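You operate a simulated robot arm through the tools that you are given. There is no shell and no other tool.

Carry out the task below with a simulated robot arm. There is one attempt and no reset: what you move stays moved.

Task
Tidy the end of the potting bench: all three balls into the ball box.
Fine: drop the green sponge in the soapy water tub to soak.

Only the result counts: the job must be done as asked and must still hold three seconds after the hand-in. Knocking over, shifting, dropping, spilling or breaking anything else fails it.

Robot
A 6-joint arm with a two-finger parallel gripper, fixed in place. Base frame: the origin is on the floor under the middle of its stand, x ahead of it, y to its left, z up; the work surface is at about z = 0.85. Units: m, degrees, N and s.
With the tool pointing down near the work surface it reaches from about 0.3 to 0.66 m from the base axis. Its first joint turns from -115.0 to 115.0 degrees. Payload 3.43 kg.
The TCP is the grasp point between the finger pads, 0.034 m short of the fingertips. In the tool frame z runs along the fingers and y along their closing line. Largest opening 0.128 m; finger width 0.024, thickness 0.012; the body of the gripper, 0.048 by 0.13 m, starts 0.096 m behind the TCP.
Orientation is that of the tool frame in the base frame, as a unit quaternion [x, y, z, w]. With the fingers straight down and closing along the base's y, the tool's x points along the base's -x, its y along +y and its z along -z.

Tools
- The arm moves only by the tool step_arm. Its arguments are lists of equal length, an entry for each row: "travel": the shift along the base's x, y, z in mm, a list of three; "rotation": the turn, a rotation vector about the base's x, y, z in rad, a list of three; "grip": the finger opening in mm, from 0 to 128. In form: {"travel": [[dx, dy, dz], ...], "rotation": [[rx, ry, rz], ...], "grip": [grip, ...]}. A call has 1 to 20 rows; each row is the pose to reach, as a shift and turn from the pose commanded when the call began. Rows are played at 5 a second. More than 0.05 m and 8.6 degrees between two rows, or a gripper value outside its range, and nothing of the call is played. A pose out of reach is approached as far as the arm can. The call stops where the force on the tool passes 40 N (or 10 N more than at its start, if that is more) or the arm is blocked; 0.2 s more then pass. The fingers move at their own pace (about 0.153 m/s each) and stop on an object; they squeeze with about 25 N. The grip force told is the motor's: it shows also when the fingers shut on nothing. Time passes only in rows, and 0.2 s behind the last, so rows that repeat a pose let the fingers close. It gives the time, the measured TCP pose, the force on the tool (base axes), the opening and the grip force at its end, in the units of the frame above (readings bear some noise), with the torque about the TCP (base axes, N m) and any sound that the robot's microphone picked up.
- Cameras (640 x 400 px; columns grow to the right, rows downward): "scene" is fixed at [0.0459, -0.6425, 1.4885]; the picture's right is [0.71, -0.70, 0.00], its down [-0.61, -0.61, -0.51] and it looks along [0.36, 0.36, -0.86] (base axes); focal length 268 px, centre (320, 200). "wrist" rides on the gripper at [0.076, -0.011, -0.16] in the tool frame; the picture's right is [0.15, 0.99, 0.00], its down [-0.88, 0.13, -0.46] and it looks along [-0.45, 0.07, 0.89] (tool axes); focal length 234 px, centre (320, 200). There is no depth. A picture from a camera that has moved, and an enlarged one, comes with that camera's place and axes in the base frame and with its lens. The place of the scene camera against the robot may be out by one fixed shift of up to 0.025 m in any direction.
- capture(camera): a new picture of that camera. No time passes.
- slide_trunk(by): slides the trunk up (or, below 0, down) by that many m; the arm rides with it, the base frame stays. It gives what a move gives, with no picture.
- enlarge(camera, box): a new picture of the part [left, top, right, bottom] of that camera's present view, enlarged. No time passes.
- hand_in(): hands the job in; it is judged then, once.

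Nothing tells you positions but the pictures and the camera data. Unless the task says otherwise, let go and move clear before handing in.

The tools are called after "Call:" as name(argument=value, ...) on one line, values as JSON. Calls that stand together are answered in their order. step_arm: Moves the arm, as the interface text tells. Its arguments: {"type":"object","properties":{"travel":{"type":"array","items":{"type":"array","items":{"type":"number"}}},"rotation":{"type":"array","items":{"type":"array","items":{"type":"number"}}},"grip":{"type":"array","items":{"type":"number"}}},"required":["travel","rotation","grip"]} The other tools are called the same way: slide_trunk (by) moves the trunk up or down; capture (camera) takes a picture; enlarge (camera, box) takes an enlarged picture of a part of a camera's view; hand_in () hands the job in.

At the start:

```text
t: 0.0
ee_pos: [0.1881, -0.4125, 1.1833]
tool_rot: [-0.001, 1.0, 0.0, 0.0]
wrist_force: [-1.0, 0.6, -0.5]
wrist_torque: [-0.01, -0.02, 0.02]
gripper_width: 0.1278
gripper_force: 0.0
trunk travel left (down, up): [-0.875, 0.115]
```

scene: 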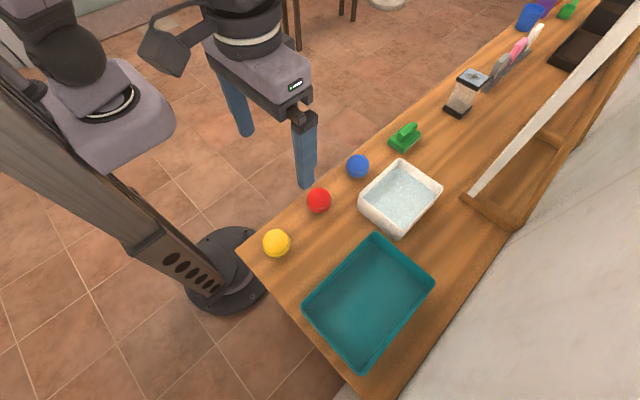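
wrist: 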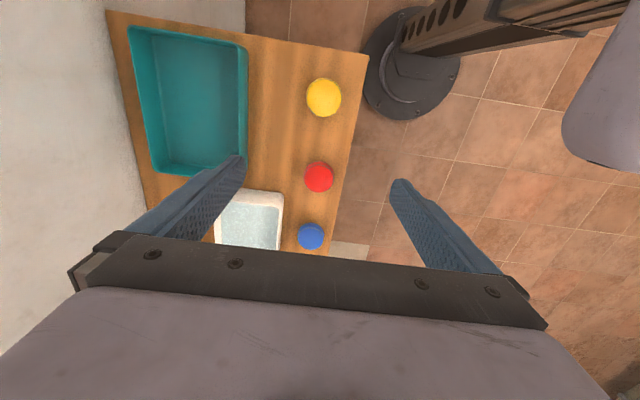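

The bench runs along the robot's right side. I can see yellow, red and blue balls near its edge, a teal tray, a white tub of water, and a green object with something on top. I'll zoom in on each before moving anything.

Call:
enlarge(camera="scene", box=[340, 90, 500, 190])

Call:
enlarge(camera="scene", box=[480, 0, 640, 100])

Call:
enlarge(camera="scene", box=[240, 140, 480, 380])

Call:
enlarge(camera="wrist", box=[100, 0, 400, 260])

```text
4.00 times, centred on (420, 140) of scene
camera zoom: at [0.0459, -0.6425, 1.4885], right [0.71, -0.7, 0.0], down [-0.61, -0.61, -0.51], along [0.36, 0.36, -0.86], focal length 1074 px, centre (-80, 440)
```

zoom: 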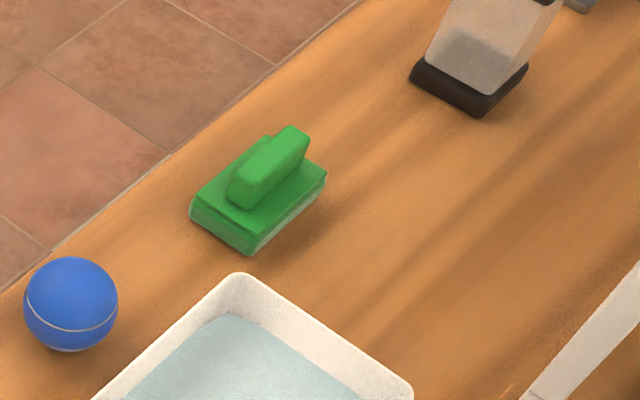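

```text
4.00 times, centred on (560, 50) of scene
camera zoom: at [0.0459, -0.6425, 1.4885], right [0.71, -0.7, 0.0], down [-0.61, -0.61, -0.51], along [0.36, 0.36, -0.86], focal length 1074 px, centre (-640, 800)
```

zoom: 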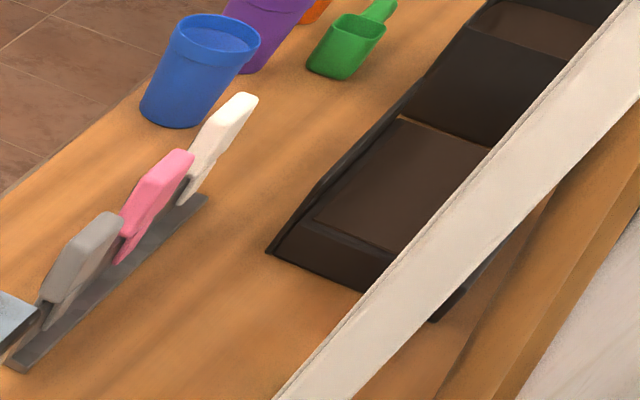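

```text
1.67 times, centred on (360, 260) of scene
camera zoom: at [0.0459, -0.6425, 1.4885], right [0.71, -0.7, 0.0], down [-0.61, -0.61, -0.51], along [0.36, 0.36, -0.86], focal length 447 px, centre (253, 100)
```

zoom: 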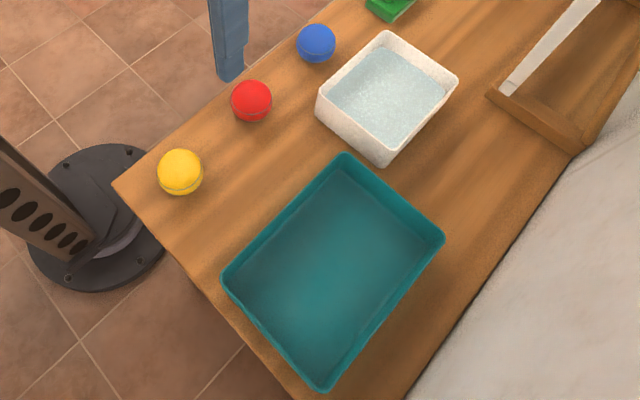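

```text
1.54 times, centred on (250, 130) of wrist
camera zoom: at [0.1131, -0.4234, 1.3427], right [-0.15, 0.99, 0.0], down [0.88, 0.13, 0.46], along [0.45, 0.07, -0.89], focal length 360 px, centre (428, 308)
```

zoom: 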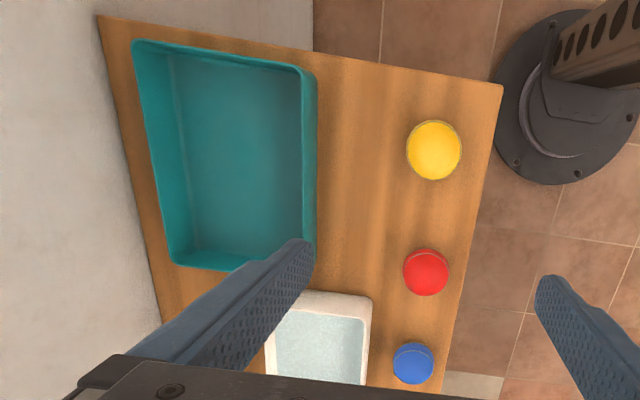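

The only green cleaning item near the tub is the sponge with a ridge handle, at about (0.64, -0.42). The far green object is a scoop. I put the yellow ball at about (0.139, -0.411), red at (0.293, -0.397) and blue at (0.447, -0.394), so I'll move over the yellow ball for a closer look.

Call:
step_arm(travel=[[-16, 0, -40], [-32, 1, -80], [-49, 1, -120], [-49, 1, -120]], rotation=[[0, 0, 0], [0, 0, 0], [0, 0, 0], [0, 0, 0]], grip=[128, 128, 128, 128])

Call:
capture(camera="wrist")

Call:
capture(camera="scene")

```text
t: 1.0
ee_pos: [0.1417, -0.4106, 1.0625]
tool_rot: [0.0, 1.0, -0.001, 0.0]
wrist_force: [-0.1, 0.1, 0.2]
wrist_torque: [-0.02, 0.0, -0.01]
gripper_width: 0.1281
gripper_force: 0.0
trunk travel left (down, up): [-0.875, 0.115]
```

```text
taken
camera wrist: at [0.0651, -0.4206, 1.2219], right [-0.15, 0.99, 0.0], down [0.88, 0.13, 0.46], along [0.45, 0.07, -0.89], focal length 234 px, centre (320, 200)
```

wrist: 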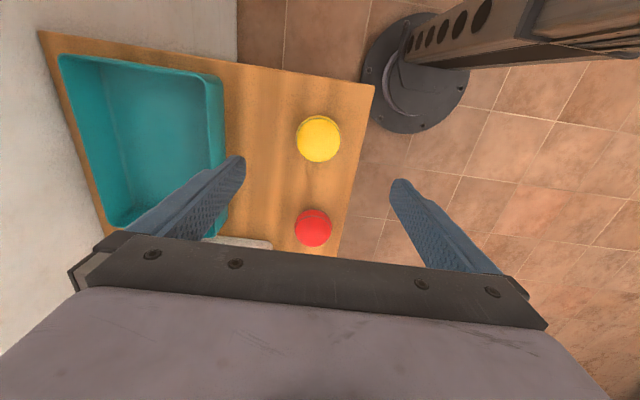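

```text
taken
```

scene: 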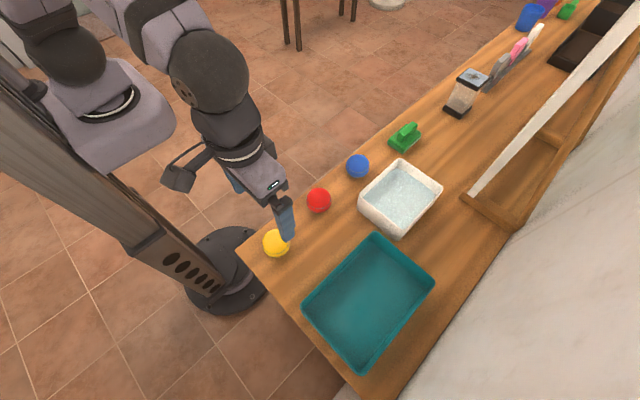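

The yellow ball is at about (0.139, -0.4105), almost directly under the TCP. I'll go down with the fingertips just clear of the bench, close on it, and lift.

Call:
step_arm(travel=[[0, 1, -40], [0, 1, -80], [0, 1, -120], [0, 1, -150], [0, 1, -170], [0, 1, -170]], rotation=[[0, 0, 0], [0, 0, 0], [0, 0, 0], [0, 0, 0], [0, 0, 0], [0, 0, 0]], grip=[110, 110, 110, 110, 110, 110])

Call:
capture(camera="wrist")

```text
t: 2.4
ee_pos: [0.139, -0.411, 0.8926]
tool_rot: [0.0, 1.0, 0.0, -0.001]
wrist_force: [1.0, -0.4, 0.3]
wrist_torque: [0.01, -0.02, -0.02]
gripper_width: 0.1102
gripper_force: 0.2
trunk travel left (down, up): [-0.875, 0.115]
```

```text
taken
camera wrist: at [0.0637, -0.4208, 1.0522], right [-0.15, 0.99, 0.0], down [0.88, 0.13, 0.46], along [0.45, 0.07, -0.89], focal length 234 px, centre (320, 200)
```

wrist: 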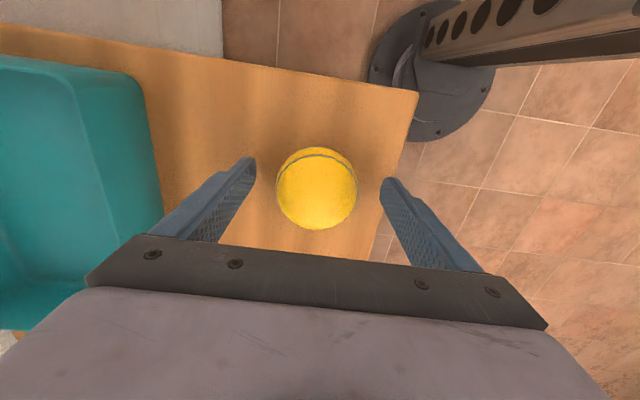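

The ball sits centred between the fingers. I'll close on it and lift.

Call:
step_arm(travel=[[1, -1, 0], [1, -1, 0], [1, -1, 0], [1, -1, 0], [1, -1, 0], [1, -1, 30], [1, -1, 70], [1, -1, 110]], rotation=[[0, 0, 0], [0, 0, 0], [0, 0, 0], [0, 0, 0], [0, 0, 0], [0, 0, 0], [0, 0, 0], [0, 0, 0]], grip=[80, 60, 50, 50, 50, 50, 50, 50])

Call:
capture(camera="wrist")

```text
t: 4.2
ee_pos: [0.1381, -0.4102, 1.0046]
tool_rot: [0.0, 1.0, 0.0, 0.0]
wrist_force: [-0.4, 0.1, -2.1]
wrist_torque: [-0.01, -0.03, -0.02]
gripper_width: 0.061
gripper_force: 25.4
trunk travel left (down, up): [-0.875, 0.115]
```

```text
taken
camera wrist: at [0.0634, -0.4217, 1.1647], right [-0.15, 0.99, 0.0], down [0.88, 0.13, 0.46], along [0.45, 0.07, -0.89], focal length 234 px, centre (320, 200)
```

wrist: 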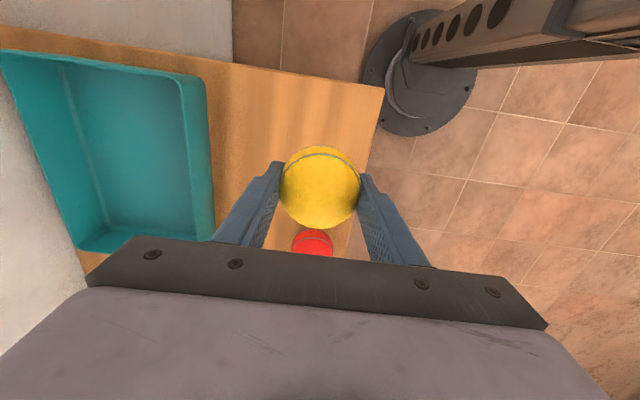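

The yellow ball is held at 61 mm opening. The teal box's rim is at about z 0.90 and it spans roughly x 0.08–0.31, y -0.72 to -0.54. I'll carry the ball over it at a clear height.

Call:
step_arm(travel=[[2, -43, 0], [4, -86, 0], [6, -129, 0], [8, -172, 0], [10, -213, 0], [10, -213, 0]], rotation=[[0, 0, 0], [0, 0, 0], [0, 0, 0], [0, 0, 0], [0, 0, 0], [0, 0, 0]], grip=[50, 50, 50, 50, 50, 50])

Call:
capture(camera="wrist")

Call:
capture(camera="scene")

```text
t: 5.6
ee_pos: [0.1469, -0.5955, 1.0001]
tool_rot: [0.0, 1.0, 0.001, -0.001]
wrist_force: [0.6, -0.6, -2.6]
wrist_torque: [0.06, 0.01, -0.03]
gripper_width: 0.0607
gripper_force: 24.8
out of reach, approached as far as the arm can: row 5, 6
trunk travel left (down, up): [-0.875, 0.115]
```

```text
taken
camera wrist: at [0.0714, -0.6065, 1.1591], right [-0.15, 0.99, 0.0], down [0.88, 0.13, 0.46], along [0.45, 0.07, -0.89], focal length 234 px, centre (320, 200)
```

wrist: 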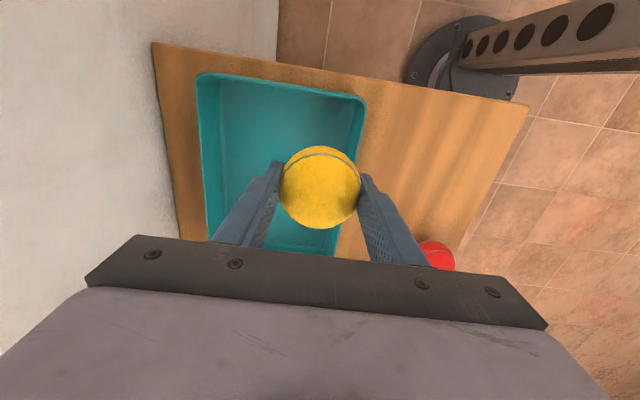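

```text
taken
```

scene: 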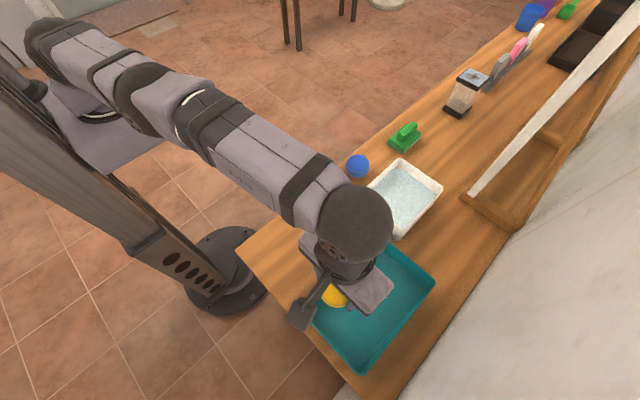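

The arm stopped short at y = -0.596, which is the edge of its reach at this height, though the ball is already over the box. I'll check where the near wall is before lowering.

Call:
enlarge(camera="wrist", box=[180, 50, 420, 270])

Call:
enlarge(camera="scene", box=[260, 200, 460, 380])

```text
1.82 times, centred on (300, 160) of wrist
camera zoom: at [0.0714, -0.6065, 1.1591], right [-0.15, 0.99, 0.0], down [0.88, 0.13, 0.46], along [0.45, 0.07, -0.89], focal length 426 px, centre (356, 273)
```

zoom: 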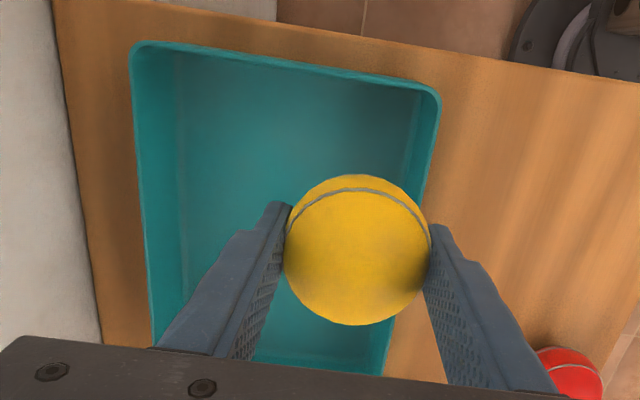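

```text
2.22 times, centred on (360, 290) of scene
camera zoom: at [0.0459, -0.6425, 1.4885], right [0.71, -0.7, 0.0], down [-0.61, -0.61, -0.51], along [0.36, 0.36, -0.86], focal length 596 px, centre (231, 0)
```

zoom: 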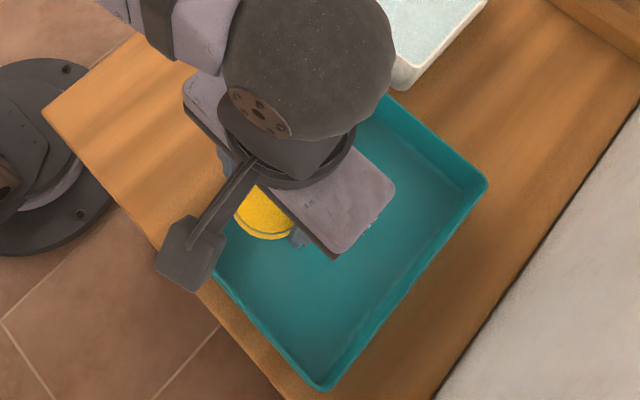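

The near rim is at y ≈ -0.557, so I want the ball further in, around y ≈ -0.63. I'll test whether reach improves at a higher TCP, which would mean lowering the trunk helps.

Call:
step_arm(travel=[[0, 0, 30], [0, 0, 60], [0, -20, 60], [0, -20, 60]], rotation=[[0, 0, 0], [0, 0, 0], [0, 0, 0], [0, 0, 0]], grip=[50, 50, 50, 50])

```text
t: 6.6
ee_pos: [0.142, -0.5881, 1.0587]
tool_rot: [0.0, 1.0, 0.0, 0.0]
wrist_force: [0.5, -0.2, -1.6]
wrist_torque: [0.02, 0.02, -0.02]
gripper_width: 0.0607
gripper_force: 25.3
out of reach, approached as far as the arm can: row 1, 2, 3, 4
trunk travel left (down, up): [-0.875, 0.115]
```

Reach gets slightly better lower down. I'll come down to z ≈ 0.965 and see where the arm ends up.

Call:
step_arm(travel=[[0, 0, -35], [0, 0, -70], [0, 0, -95], [0, 0, -95]], rotation=[[0, 0, 0], [0, 0, 0], [0, 0, 0], [0, 0, 0]], grip=[50, 50, 50, 50])

```text
t: 7.6
ee_pos: [0.1405, -0.589, 0.9624]
tool_rot: [0.0, 1.0, 0.001, 0.0]
wrist_force: [0.5, 0.0, -1.8]
wrist_torque: [0.0, -0.04, 0.02]
gripper_width: 0.0605
gripper_force: 24.9
trunk travel left (down, up): [-0.875, 0.115]
```

The commanded pose follows the pose actually reached. From here I'll push further out.

Call:
step_arm(travel=[[0, -20, 0], [5, -40, 0], [5, -40, 0]], rotation=[[0, 0, 0], [0, 0, 0], [0, 0, 0]], grip=[50, 50, 50])

```text
t: 8.4
ee_pos: [0.1429, -0.5992, 0.9635]
tool_rot: [0.0, 1.0, 0.0, 0.0]
wrist_force: [0.1, 0.2, -1.5]
wrist_torque: [-0.02, -0.01, 0.01]
gripper_width: 0.0608
gripper_force: 25.2
out of reach, approached as far as the arm can: row 1, 2, 3
trunk travel left (down, up): [-0.875, 0.115]
```

Straight-down reach tops out at about 0.616 m. I'll tilt the fingers outward about 20° toward -y so the ball can go deeper into the box and be released low.

Call:
step_arm(travel=[[0, 0, 0], [0, -10, 0], [0, -25, 0], [0, -40, 0], [0, -40, 0]], rotation=[[-0.12, 0, 0], [-0.24, 0, 0], [-0.35, 0, 0], [-0.35, 0, 0], [-0.35, 0, 0]], grip=[50, 50, 50, 50, 50])

Call:
capture(camera="wrist")

Call:
capture(camera="scene")

```text
t: 9.6
ee_pos: [0.1417, -0.6382, 0.963]
tool_rot: [0.0, 0.985, -0.174, 0.0]
wrist_force: [0.2, 1.1, -2.1]
wrist_torque: [-0.01, 0.0, -0.01]
gripper_width: 0.0606
gripper_force: 25.2
trunk travel left (down, up): [-0.875, 0.115]
```

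```text
taken
camera wrist: at [0.0656, -0.5934, 1.1155], right [-0.15, 0.93, -0.34], down [0.88, 0.28, 0.38], along [0.45, -0.24, -0.86], focal length 234 px, centre (320, 200)
```

wrist: 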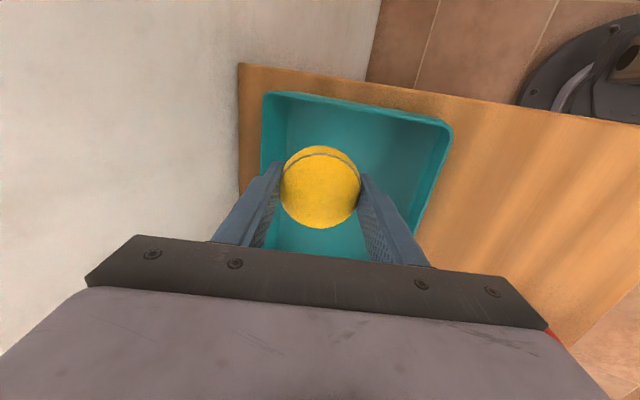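

```text
taken
```

scene: 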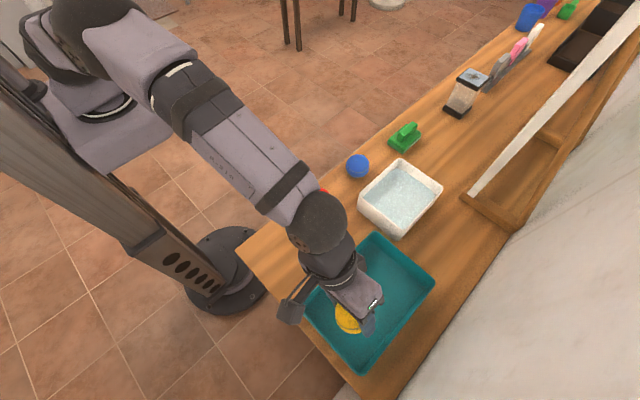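

The tilt worked and the ball is now over the middle of the box. I'll lower it in, open the fingers modestly, and come back up.

Call:
step_arm(travel=[[0, 0, -25], [0, 0, -48], [0, 0, -48], [0, 0, -48], [0, 0, -48], [0, 0, -48], [0, 0, -20], [0, 0, 10], [0, 0, 40]], rotation=[[0, 0, 0], [0, 0, 0], [0, 0, 0], [0, 0, 0], [0, 0, 0], [0, 0, 0], [0, 0, 0], [0, 0, 0], [0, 0, 0]], grip=[50, 50, 50, 75, 82, 82, 82, 82, 82])

Call:
capture(camera="wrist")

Call:
capture(camera="scene")

```text
t: 11.6
ee_pos: [0.1402, -0.6389, 1.0044]
tool_rot: [0.0, 0.985, -0.175, 0.001]
wrist_force: [0.4, -1.6, -0.3]
wrist_torque: [-0.02, 0.0, 0.02]
gripper_width: 0.0816
gripper_force: 0.0
trunk travel left (down, up): [-0.875, 0.115]
```

```text
taken
camera wrist: at [0.0653, -0.5933, 1.1554], right [-0.15, 0.93, -0.34], down [0.88, 0.28, 0.38], along [0.45, -0.24, -0.86], focal length 234 px, centre (320, 200)
```

wrist: 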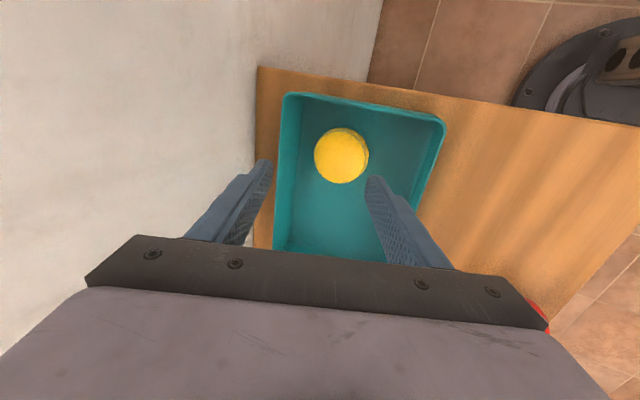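

```text
taken
```

scene: 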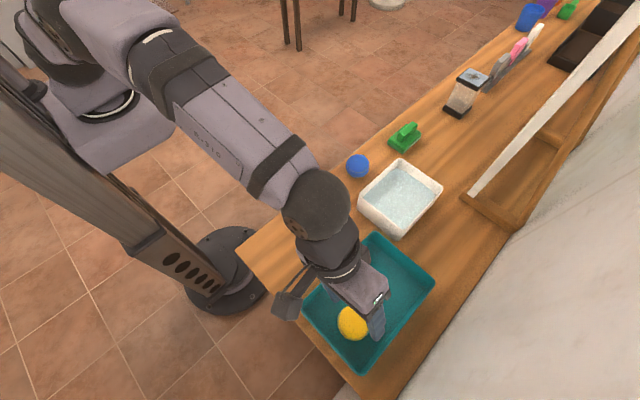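

The yellow ball is resting in the box. Next I'll straighten the tool and move above the red ball at about (0.293, -0.397).

Call:
step_arm(travel=[[25, 40, 5], [50, 80, 10], [75, 121, 15], [101, 161, 20], [127, 201, 25], [153, 241, 25], [153, 241, 25]], rotation=[[0.05, 0, 0], [0.11, 0, 0], [0.17, 0, 0], [0.23, 0, 0], [0.29, 0, 0], [0.35, 0, 0], [0.35, 0, 0]], grip=[95, 95, 95, 95, 95, 95, 95])

Call:
capture(camera="wrist")

```text
t: 13.2
ee_pos: [0.2933, -0.3965, 1.0245]
tool_rot: [0.001, 1.0, 0.001, 0.0]
wrist_force: [0.3, 0.8, -0.2]
wrist_torque: [0.01, -0.01, 0.0]
gripper_width: 0.0948
gripper_force: 0.1
trunk travel left (down, up): [-0.875, 0.115]
```

```text
taken
camera wrist: at [0.2183, -0.4075, 1.1832], right [-0.14, 0.99, 0.0], down [0.88, 0.13, 0.46], along [0.45, 0.07, -0.89], focal length 234 px, centre (320, 200)
```

wrist: 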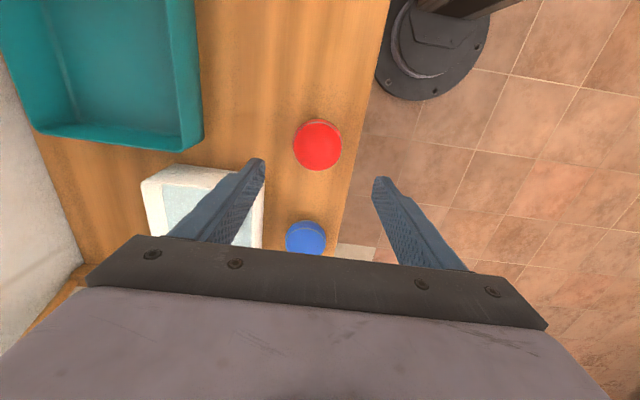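

The red ball is at about (0.292, -0.400). I'll descend onto it.

Call:
step_arm(travel=[[-1, -3, -40], [-1, -3, -80], [-1, -3, -110], [-1, -3, -132], [-1, -3, -132]], rotation=[[0, 0, 0], [0, 0, 0], [0, 0, 0], [0, 0, 0], [0, 0, 0]], grip=[95, 95, 95, 95, 95])

Call:
capture(camera="wrist")

```text
t: 14.4
ee_pos: [0.2937, -0.4005, 0.892]
tool_rot: [-0.001, 1.0, 0.0, 0.0]
wrist_force: [-0.4, -0.2, 1.0]
wrist_torque: [-0.04, 0.0, -0.01]
gripper_width: 0.095
gripper_force: 0.1
trunk travel left (down, up): [-0.875, 0.115]
```

```text
taken
camera wrist: at [0.219, -0.412, 1.0512], right [-0.15, 0.99, 0.0], down [0.88, 0.13, 0.46], along [0.45, 0.07, -0.89], focal length 234 px, centre (320, 200)
```

wrist: 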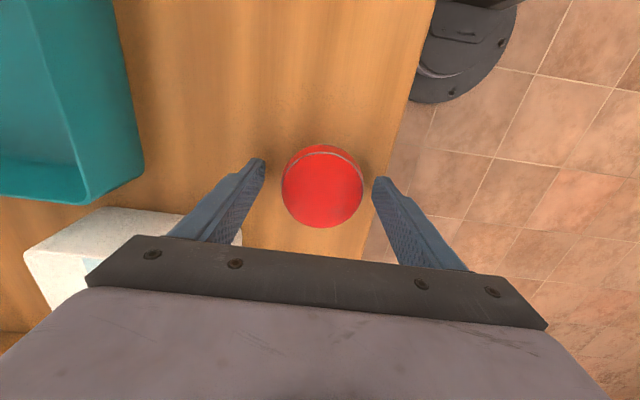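

It's centred, so I'll close and lift.

Call:
step_arm(travel=[[0, 0, 0], [0, 0, 0], [0, 0, 0], [0, 0, 0], [0, 0, 35], [0, 0, 75], [0, 0, 110], [0, 0, 110]], rotation=[[0, 0, 0], [0, 0, 0], [0, 0, 0], [0, 0, 0], [0, 0, 0], [0, 0, 0], [0, 0, 0], [0, 0, 0]], grip=[70, 50, 50, 50, 50, 50, 50, 50])

```text
t: 16.2
ee_pos: [0.2953, -0.4, 1.0032]
tool_rot: [0.0, 1.0, 0.001, 0.0]
wrist_force: [0.1, -0.2, -0.7]
wrist_torque: [-0.02, -0.02, 0.05]
gripper_width: 0.0606
gripper_force: 24.8
trunk travel left (down, up): [-0.875, 0.115]
```

The red ball is held. The yellow ball sits at about (0.141, -0.652), so I'll carry the red one to about (0.24, -0.625) with the same outward tilt.

Call:
step_arm(travel=[[-11, -40, 0], [-22, -80, 0], [-33, -120, 0], [-44, -160, 0], [-54, -195, 0], [-56, -225, 0], [-56, -225, 0]], rotation=[[-0.06, 0, 0], [-0.12, 0, 0], [-0.18, 0, 0], [-0.24, 0, 0], [-0.3, 0, 0], [-0.35, 0, 0], [-0.35, 0, 0]], grip=[50, 50, 50, 50, 50, 50, 50])

Call:
capture(camera="wrist")

Call:
capture(camera="scene")

```text
t: 17.8
ee_pos: [0.2362, -0.6249, 1.0039]
tool_rot: [0.0, 0.985, -0.175, 0.001]
wrist_force: [0.0, -0.2, -1.4]
wrist_torque: [0.01, -0.01, 0.0]
gripper_width: 0.0606
gripper_force: 25.0
trunk travel left (down, up): [-0.875, 0.115]
```

```text
taken
camera wrist: at [0.1616, -0.5813, 1.1557], right [-0.15, 0.93, -0.34], down [0.88, 0.28, 0.38], along [0.45, -0.24, -0.86], focal length 234 px, centre (320, 200)
```

wrist: 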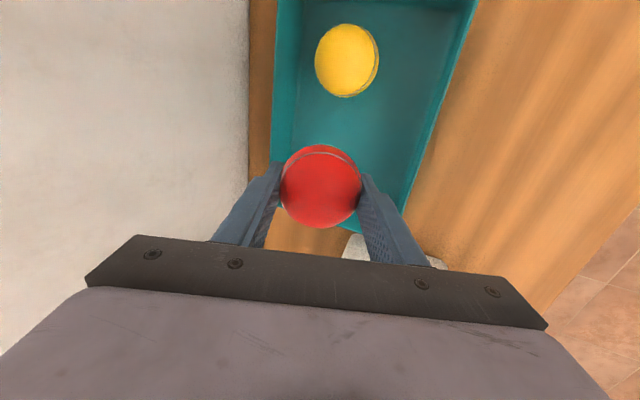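

```text
taken
```

scene: 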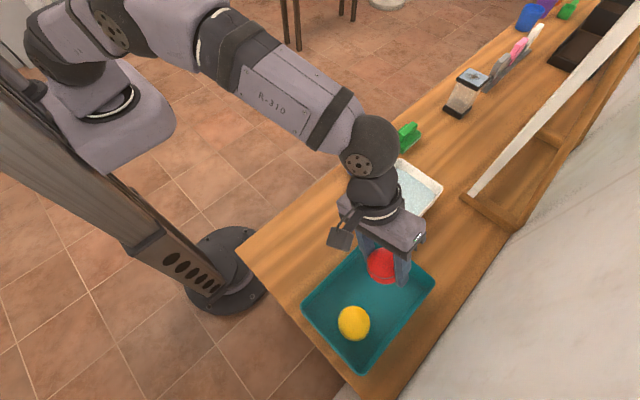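

The red ball is well inside the box outline and clear of the yellow one. I'll lower it, release, and come back up.

Call:
step_arm(travel=[[0, 0, -40], [0, 0, -70], [0, 0, -89], [0, 0, -89], [0, 0, -89], [0, 0, -89], [0, 0, -89], [0, 0, -60], [0, 0, -20], [0, 0, 10]], rotation=[[0, 0, 0], [0, 0, 0], [0, 0, 0], [0, 0, 0], [0, 0, 0], [0, 0, 0], [0, 0, 0], [0, 0, 0], [0, 0, 0], [0, 0, 0]], grip=[50, 50, 50, 50, 75, 82, 82, 82, 82, 82])

Call:
capture(camera="wrist")

Call:
capture(camera="scene")

```text
t: 20.0
ee_pos: [0.2391, -0.6245, 1.0161]
tool_rot: [0.0, 0.985, -0.174, 0.0]
wrist_force: [-0.9, 0.5, 0.2]
wrist_torque: [0.0, 0.0, 0.01]
gripper_width: 0.0822
gripper_force: 0.0
trunk travel left (down, up): [-0.875, 0.115]
```

```text
taken
camera wrist: at [0.1632, -0.5802, 1.169], right [-0.15, 0.93, -0.34], down [0.88, 0.28, 0.38], along [0.45, -0.24, -0.86], focal length 234 px, centre (320, 200)
```

wrist: 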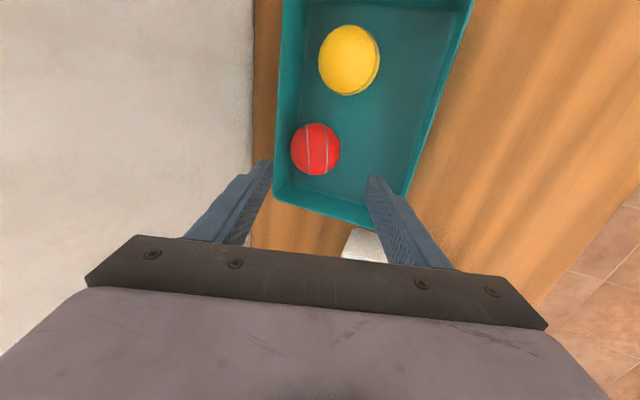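

```text
taken
```

scene: 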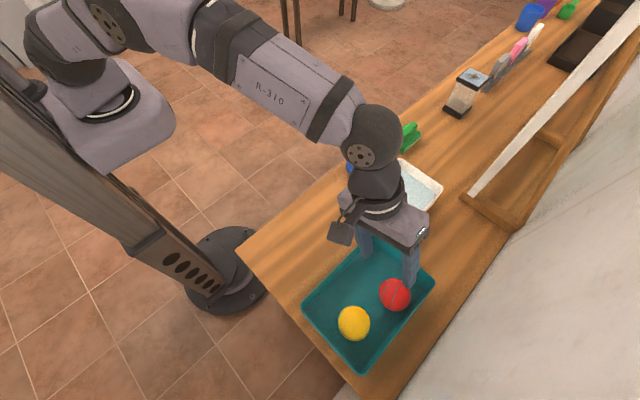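

Both balls are resting in the box. Next I'll straighten up and move over to the blue ball at about (0.447, -0.394), staying high over the tub.

Call:
step_arm(travel=[[20, 38, 10], [45, 75, 15], [75, 108, 15], [105, 140, 15], [138, 170, 15], [170, 200, 15], [202, 229, 10], [202, 229, 10]], rotation=[[0.05, 0, 0], [0.1, 0, 0], [0.15, 0, 0], [0.2, 0, 0], [0.25, 0, 0], [0.3, 0, 0], [0.35, 0, 0], [0.35, 0, 0]], grip=[90, 90, 90, 90, 90, 90, 90, 90])

Call:
capture(camera="wrist")

Call:
capture(camera="scene")

```text
t: 21.8
ee_pos: [0.4373, -0.3962, 1.0261]
tool_rot: [0.0, 1.0, 0.0, 0.0]
wrist_force: [-0.1, -0.8, 0.0]
wrist_torque: [-0.01, 0.0, 0.02]
gripper_width: 0.0902
gripper_force: 0.1
trunk travel left (down, up): [-0.875, 0.115]
```

```text
taken
camera wrist: at [0.3624, -0.4072, 1.1854], right [-0.15, 0.99, 0.0], down [0.88, 0.13, 0.46], along [0.45, 0.07, -0.89], focal length 234 px, centre (320, 200)
```

wrist: 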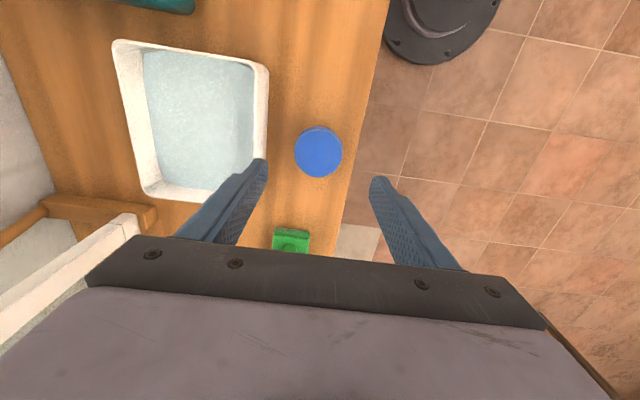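

```text
taken
```

scene: 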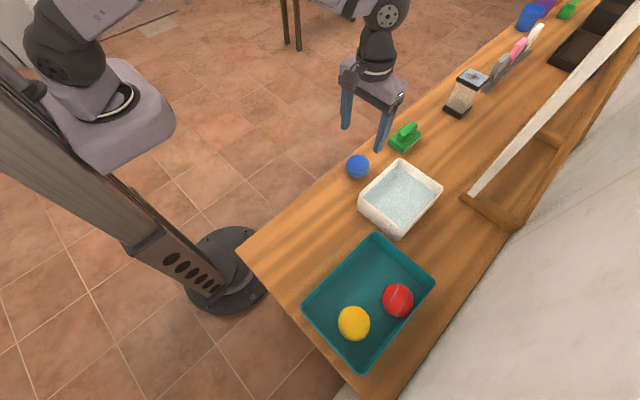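

The blue ball is at about (0.4465, -0.3965), and the tub's near rim is at y ≈ -0.465. I'll narrow the opening to 82 mm so the far finger clears the tub, then descend.

Call:
step_arm(travel=[[9, 0, 0], [9, 0, -40], [9, 0, -80], [9, 0, -110], [9, 0, -110]], rotation=[[0, 0, 0], [0, 0, 0], [0, 0, 0], [0, 0, 0], [0, 0, 0]], grip=[82, 82, 82, 82, 82])

Call:
capture(camera="wrist")

```text
t: 23.0
ee_pos: [0.4463, -0.3968, 0.9141]
tool_rot: [0.0, 1.0, 0.0, 0.0]
wrist_force: [0.1, 0.2, 0.7]
wrist_torque: [-0.07, 0.0, 0.01]
gripper_width: 0.0819
gripper_force: 0.0
trunk travel left (down, up): [-0.875, 0.115]
```

```text
taken
camera wrist: at [0.3706, -0.4076, 1.0729], right [-0.15, 0.99, 0.0], down [0.88, 0.13, 0.46], along [0.45, 0.07, -0.89], focal length 234 px, centre (320, 200)
```

wrist: 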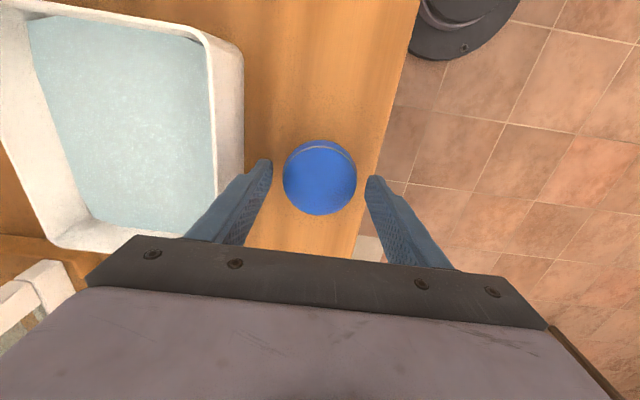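

It's centred and clear of the tub. I'll go down the last bit, close, and lift.

Call:
step_arm(travel=[[0, 0, -12], [0, 0, -22], [0, 0, -22], [0, 0, -22], [0, 0, -22], [0, 0, -22], [0, 0, 10], [0, 0, 50], [0, 0, 95], [0, 0, 95]], rotation=[[0, 0, 0], [0, 0, 0], [0, 0, 0], [0, 0, 0], [0, 0, 0], [0, 0, 0], [0, 0, 0], [0, 0, 0], [0, 0, 0], [0, 0, 0]], grip=[82, 82, 65, 50, 50, 50, 50, 50, 50, 50])

Call:
capture(camera="wrist")

```text
t: 25.2
ee_pos: [0.446, -0.3979, 1.0107]
tool_rot: [0.0, 1.0, 0.0, -0.001]
wrist_force: [-0.5, 0.0, -2.4]
wrist_torque: [0.05, 0.06, 0.01]
gripper_width: 0.0609
gripper_force: 25.0
trunk travel left (down, up): [-0.875, 0.115]
```

```text
taken
camera wrist: at [0.3711, -0.4083, 1.1695], right [-0.15, 0.99, 0.0], down [0.88, 0.13, 0.46], along [0.45, 0.07, -0.89], focal length 234 px, centre (320, 200)
```

wrist: 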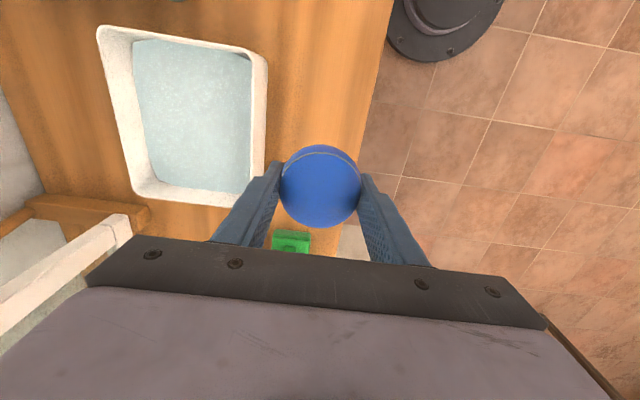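

The blue ball is held. The free spot is near (0.193, -0.608), between and in front of the other two, so I'll carry it there high over the tub with the same tilt.

Call:
step_arm(travel=[[-32, -26, 10], [-64, -53, 15], [-96, -79, 15], [-128, -105, 15], [-160, -131, 15], [-192, -158, 15], [-224, -184, 10], [-253, -210, 0], [-253, -210, 0]], rotation=[[-0.04, 0, 0], [-0.09, 0, 0], [-0.14, 0, 0], [-0.18, 0, 0], [-0.22, 0, 0], [-0.26, 0, 0], [-0.3, 0, 0], [-0.35, 0, 0], [-0.35, 0, 0]], grip=[50, 50, 50, 50, 50, 50, 50, 50, 50])

Call:
capture(camera="wrist")

Call:
capture(camera="scene")

```text
t: 27.2
ee_pos: [0.1945, -0.6061, 1.0095]
tool_rot: [-0.001, 0.985, -0.175, 0.0]
wrist_force: [0.2, -0.9, -3.0]
wrist_torque: [0.04, 0.03, -0.04]
gripper_width: 0.0606
gripper_force: 24.5
trunk travel left (down, up): [-0.875, 0.115]
```

```text
taken
camera wrist: at [0.1197, -0.5611, 1.1619], right [-0.15, 0.93, -0.34], down [0.88, 0.28, 0.38], along [0.45, -0.24, -0.86], focal length 234 px, centre (320, 200)
```

wrist: 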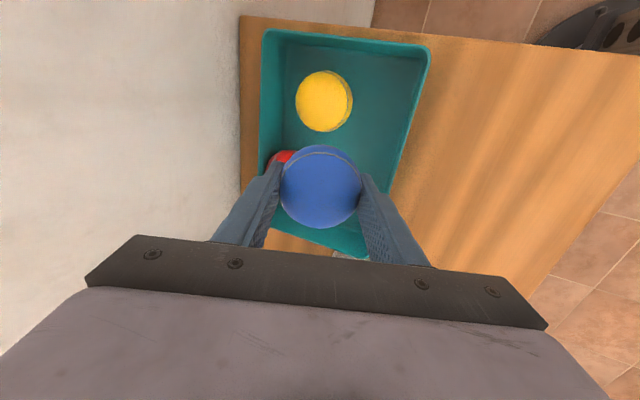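

```text
taken
```

scene: 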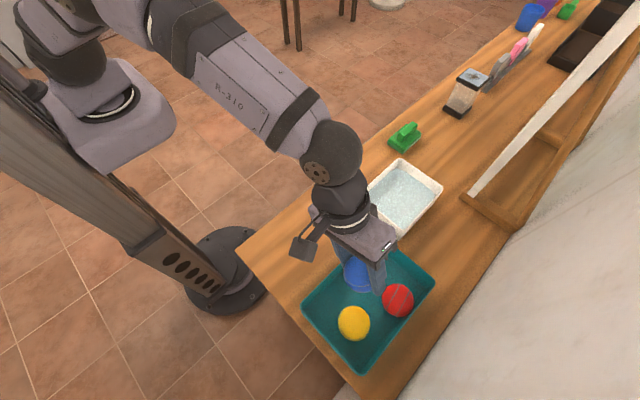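

All clear below. I'll lower the blue ball, open just enough to release it, and rise.

Call:
step_arm(travel=[[0, -2, -40], [0, -2, -75], [0, -2, -95], [0, -2, -95], [0, -2, -95], [0, -2, -95], [0, -2, -95], [0, -2, -60], [0, -2, -20], [0, -2, 15]], rotation=[[0, 0, 0], [0, 0, 0], [0, 0, 0], [0, 0, 0], [0, 0, 0], [0, 0, 0], [0, 0, 0], [0, 0, 0], [0, 0, 0], [0, 0, 0]], grip=[50, 50, 50, 50, 70, 72, 72, 72, 72, 72])

Call:
capture(camera="wrist")

Call:
capture(camera="scene")

```text
t: 29.4
ee_pos: [0.1952, -0.6095, 1.0271]
tool_rot: [0.001, 0.985, -0.174, 0.0]
wrist_force: [-0.1, -0.3, 0.5]
wrist_torque: [0.0, -0.02, 0.01]
gripper_width: 0.072
gripper_force: 0.1
trunk travel left (down, up): [-0.875, 0.115]
```

```text
taken
camera wrist: at [0.1191, -0.5646, 1.1799], right [-0.15, 0.93, -0.34], down [0.88, 0.28, 0.38], along [0.45, -0.24, -0.86], focal length 234 px, centre (320, 200)
```

wrist: 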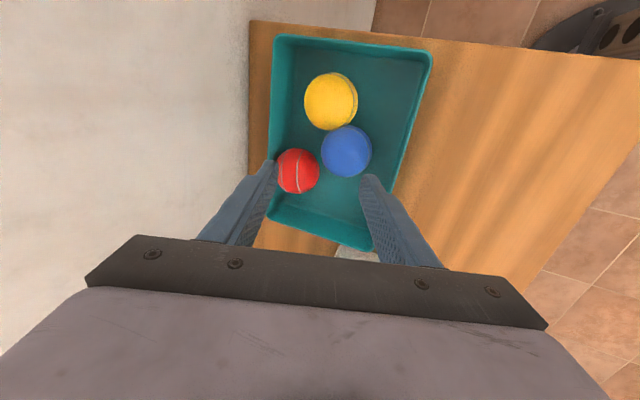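

```text
taken
```

scene: 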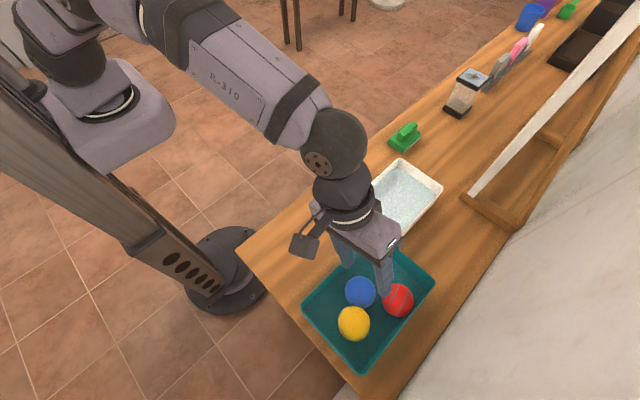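

All three balls are in the box. Next is the sponge at about (0.64, -0.42), which is beyond straight-down reach, so I'll move back over that side and pitch the tool forward to look at it.

Call:
step_arm(travel=[[31, 26, 10], [62, 51, 20], [93, 77, 30], [124, 103, 40], [155, 129, 40], [186, 154, 40], [217, 180, 40], [245, 205, 40], [245, 205, 40]], rotation=[[0.04, 0, 0], [0.09, 0, 0], [0.14, 0, 0], [0.18, 0, 0], [0.22, 0, 0], [0.26, 0, 0], [0.3, 0, 0], [0.35, 0, 0], [0.35, 0, 0]], grip=[72, 72, 72, 72, 72, 72, 72, 72, 72])

Call:
step_arm(travel=[[0, 0, 0], [10, 0, 0], [25, 0, 0], [40, 0, 0], [40, 0, 0]], rotation=[[0, -0.13, 0], [0, -0.26, 0], [0, -0.39, 0], [0, -0.52, 0], [0, -0.52, 0]], grip=[72, 72, 72, 72, 72])

Call:
capture(camera="wrist")

Call:
capture(camera="scene")

```text
t: 31.4
ee_pos: [0.439, -0.4031, 1.0639]
tool_rot: [0.001, 1.0, 0.001, 0.0]
wrist_force: [-0.4, -0.8, 0.2]
wrist_torque: [0.01, -0.04, 0.0]
gripper_width: 0.0719
gripper_force: 0.0
trunk travel left (down, up): [-0.875, 0.115]
```

```text
t: 32.6
ee_pos: [0.48, -0.4031, 1.0662]
tool_rot: [0.0, 0.966, 0.0, 0.259]
wrist_force: [-0.5, -0.1, 0.5]
wrist_torque: [0.06, 0.0, 0.0]
gripper_width: 0.0718
gripper_force: 0.1
trunk travel left (down, up): [-0.875, 0.115]
```

```text
taken
camera wrist: at [0.3354, -0.414, 1.1648], right [-0.13, 0.99, -0.07], down [0.54, 0.13, 0.83], along [0.83, 0.07, -0.55], focal length 234 px, centre (320, 200)
```

wrist: 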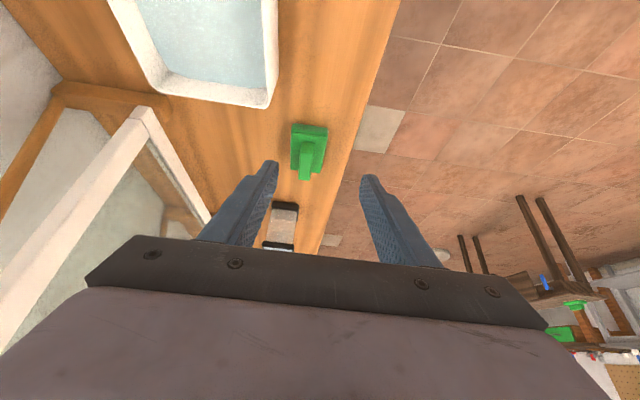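

```text
taken
```

scene: 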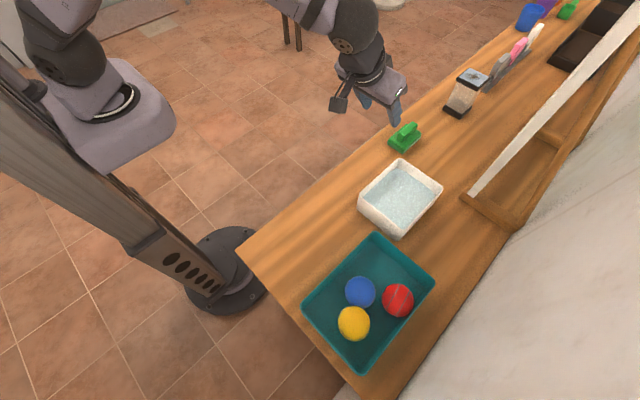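

The pitch works and the sponge is now in view. I'll zoom in on it from both cameras.

Call:
enlarge(camera="wrist", box=[230, 90, 390, 250])

Call:
enlarge(camera="scene", box=[320, 50, 480, 170])

```text
2.50 times, centred on (310, 170) of wrist
camera zoom: at [0.3354, -0.414, 1.1648], right [-0.13, 0.99, -0.07], down [0.54, 0.13, 0.83], along [0.83, 0.07, -0.55], focal length 585 px, centre (345, 275)
```

zoom: 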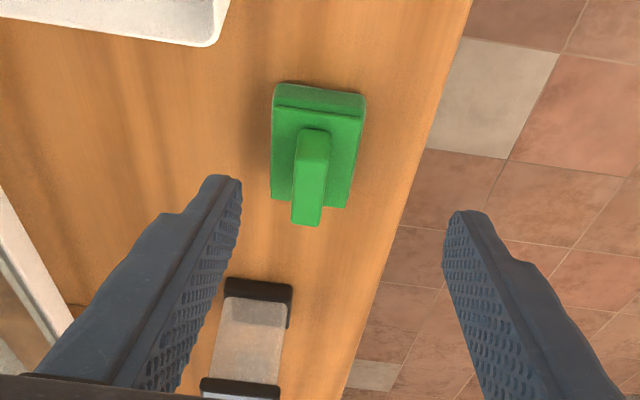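

```text
3.33 times, centred on (400, 110) of scene
camera zoom: at [0.0459, -0.6425, 1.4885], right [0.71, -0.7, 0.0], down [-0.61, -0.61, -0.51], along [0.36, 0.36, -0.86], focal length 895 px, centre (53, 500)
```

zoom: 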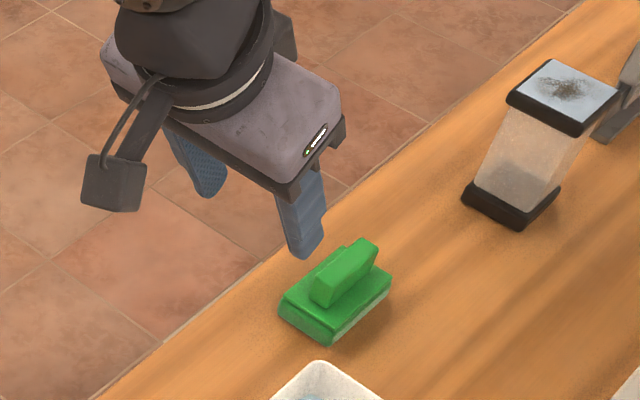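

The sponge body spans about x 0.598–0.684, y -0.449 to -0.389, with its top near z 0.874. The ridge handle runs along x on top of it. I'll zoom further to get the handle's height and thickness.

Call:
enlarge(camera="wrist", box=[280, 115, 340, 185])

Call:
enlarge(camera="scene", box=[380, 110, 430, 160])

```text
5.71 times, centred on (310, 150) of wrist
camera zoom: at [0.3354, -0.414, 1.1648], right [-0.13, 0.99, -0.07], down [0.54, 0.13, 0.83], along [0.83, 0.07, -0.55], focal length 1338 px, centre (377, 486)
```

zoom: 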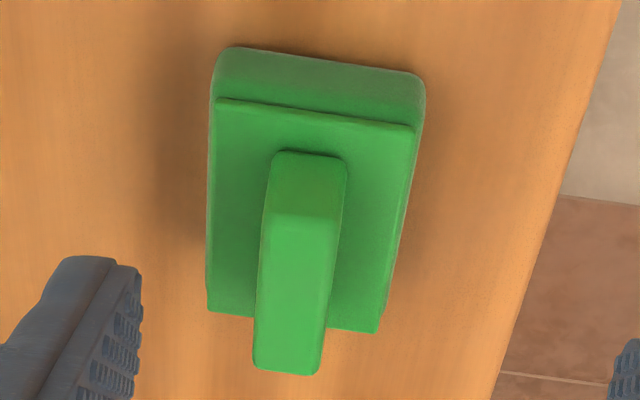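

```text
8.00 times, centred on (405, 135) of scene
camera zoom: at [0.0459, -0.6425, 1.4885], right [0.71, -0.7, 0.0], down [-0.61, -0.61, -0.51], along [0.36, 0.36, -0.86], focal length 2147 px, centre (-360, 720)
```

zoom: 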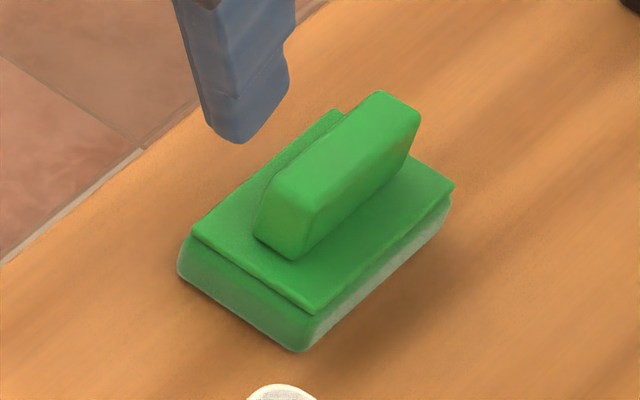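

The handle is about 22 mm thick, from x ≈ 0.613 to 0.683, y ≈ -0.419, with its top at z ≈ 0.897. I'll grip it along y with the tool pitched about 45° forward, lowering the trunk a little to gain reach.

Call:
slide_trunk(by=-0.06)

```text
t: 33.6
ee_pos: [0.4794, -0.4037, 1.004]
tool_rot: [0.0, 0.966, 0.001, 0.257]
wrist_force: [-0.7, -0.4, 0.0]
wrist_torque: [-0.03, -0.02, 0.0]
gripper_width: 0.0717
gripper_force: 0.0
trunk travel left (down, up): [-0.815, 0.175]
```

Call:
step_arm(travel=[[20, -4, 0], [45, -8, 0], [75, -12, -5], [105, -15, -10], [135, -15, -15], [146, -15, -20], [146, -15, -20]], rotation=[[0, -0.07, 0], [0, -0.14, 0], [0, -0.21, 0], [0, -0.265, 0], [0, -0.265, 0], [0, -0.265, 0], [0, -0.265, 0]], grip=[65, 65, 65, 65, 65, 65, 65])

Call:
capture(camera="wrist")

Call:
capture(camera="scene")

```text
t: 35.2
ee_pos: [0.6252, -0.4192, 0.9846]
tool_rot: [0.001, 0.924, 0.0, 0.383]
wrist_force: [-0.3, -0.1, 0.3]
wrist_torque: [0.0, -0.01, 0.02]
gripper_width: 0.0651
gripper_force: 0.1
trunk travel left (down, up): [-0.815, 0.175]
```

```text
taken
camera wrist: at [0.4595, -0.4304, 1.0442], right [-0.1, 0.99, -0.1], down [0.3, 0.13, 0.94], along [0.95, 0.07, -0.31], focal length 234 px, centre (320, 200)
```

wrist: 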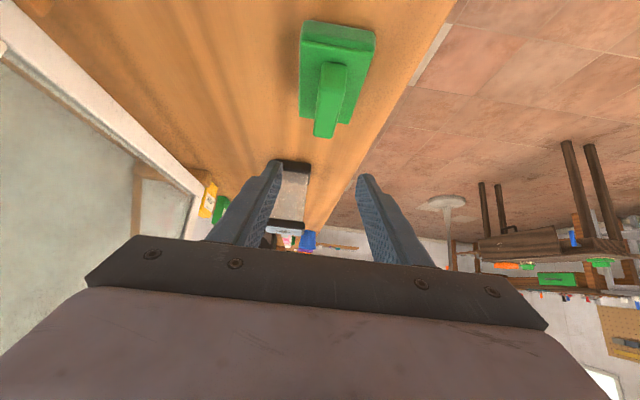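

```text
taken
```

scene: 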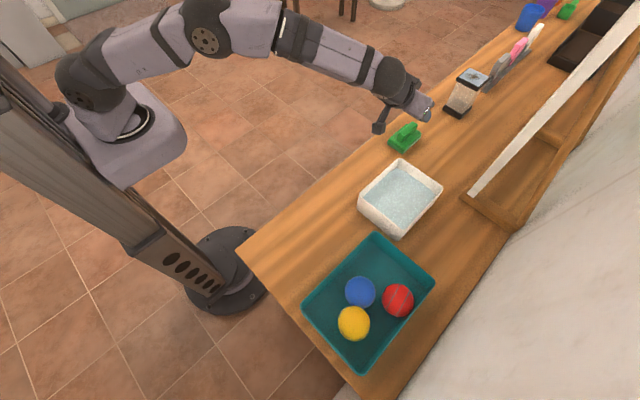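

The arm got there with the elbow still bent, so there's reach to spare. I'll re-measure the handle from this closer view.

Call:
enlarge(camera="wrist", box=[280, 0, 400, 150])

Call:
enlarge(camera="scene", box=[360, 60, 480, 160])

```text
2.67 times, centred on (340, 75) of wrist
camera zoom: at [0.4595, -0.4304, 1.0442], right [-0.1, 0.99, -0.1], down [0.3, 0.13, 0.94], along [0.95, 0.07, -0.31], focal length 624 px, centre (267, 533)
```

zoom: 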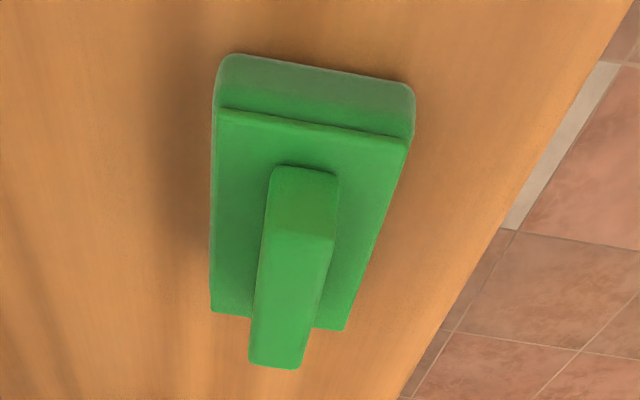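

```text
4.00 times, centred on (420, 110) of scene
camera zoom: at [0.0459, -0.6425, 1.4885], right [0.71, -0.7, 0.0], down [-0.61, -0.61, -0.51], along [0.36, 0.36, -0.86], focal length 1074 px, centre (-80, 560)
```

zoom: 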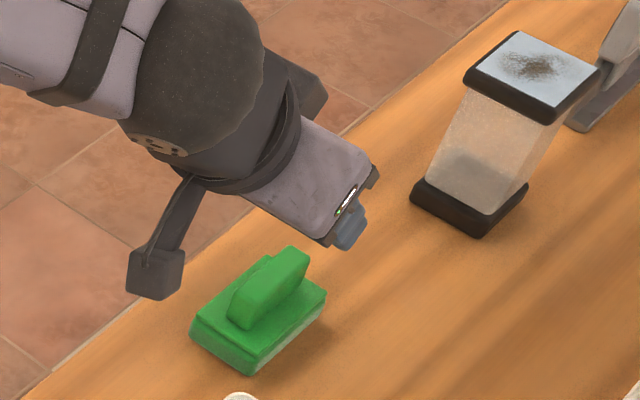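

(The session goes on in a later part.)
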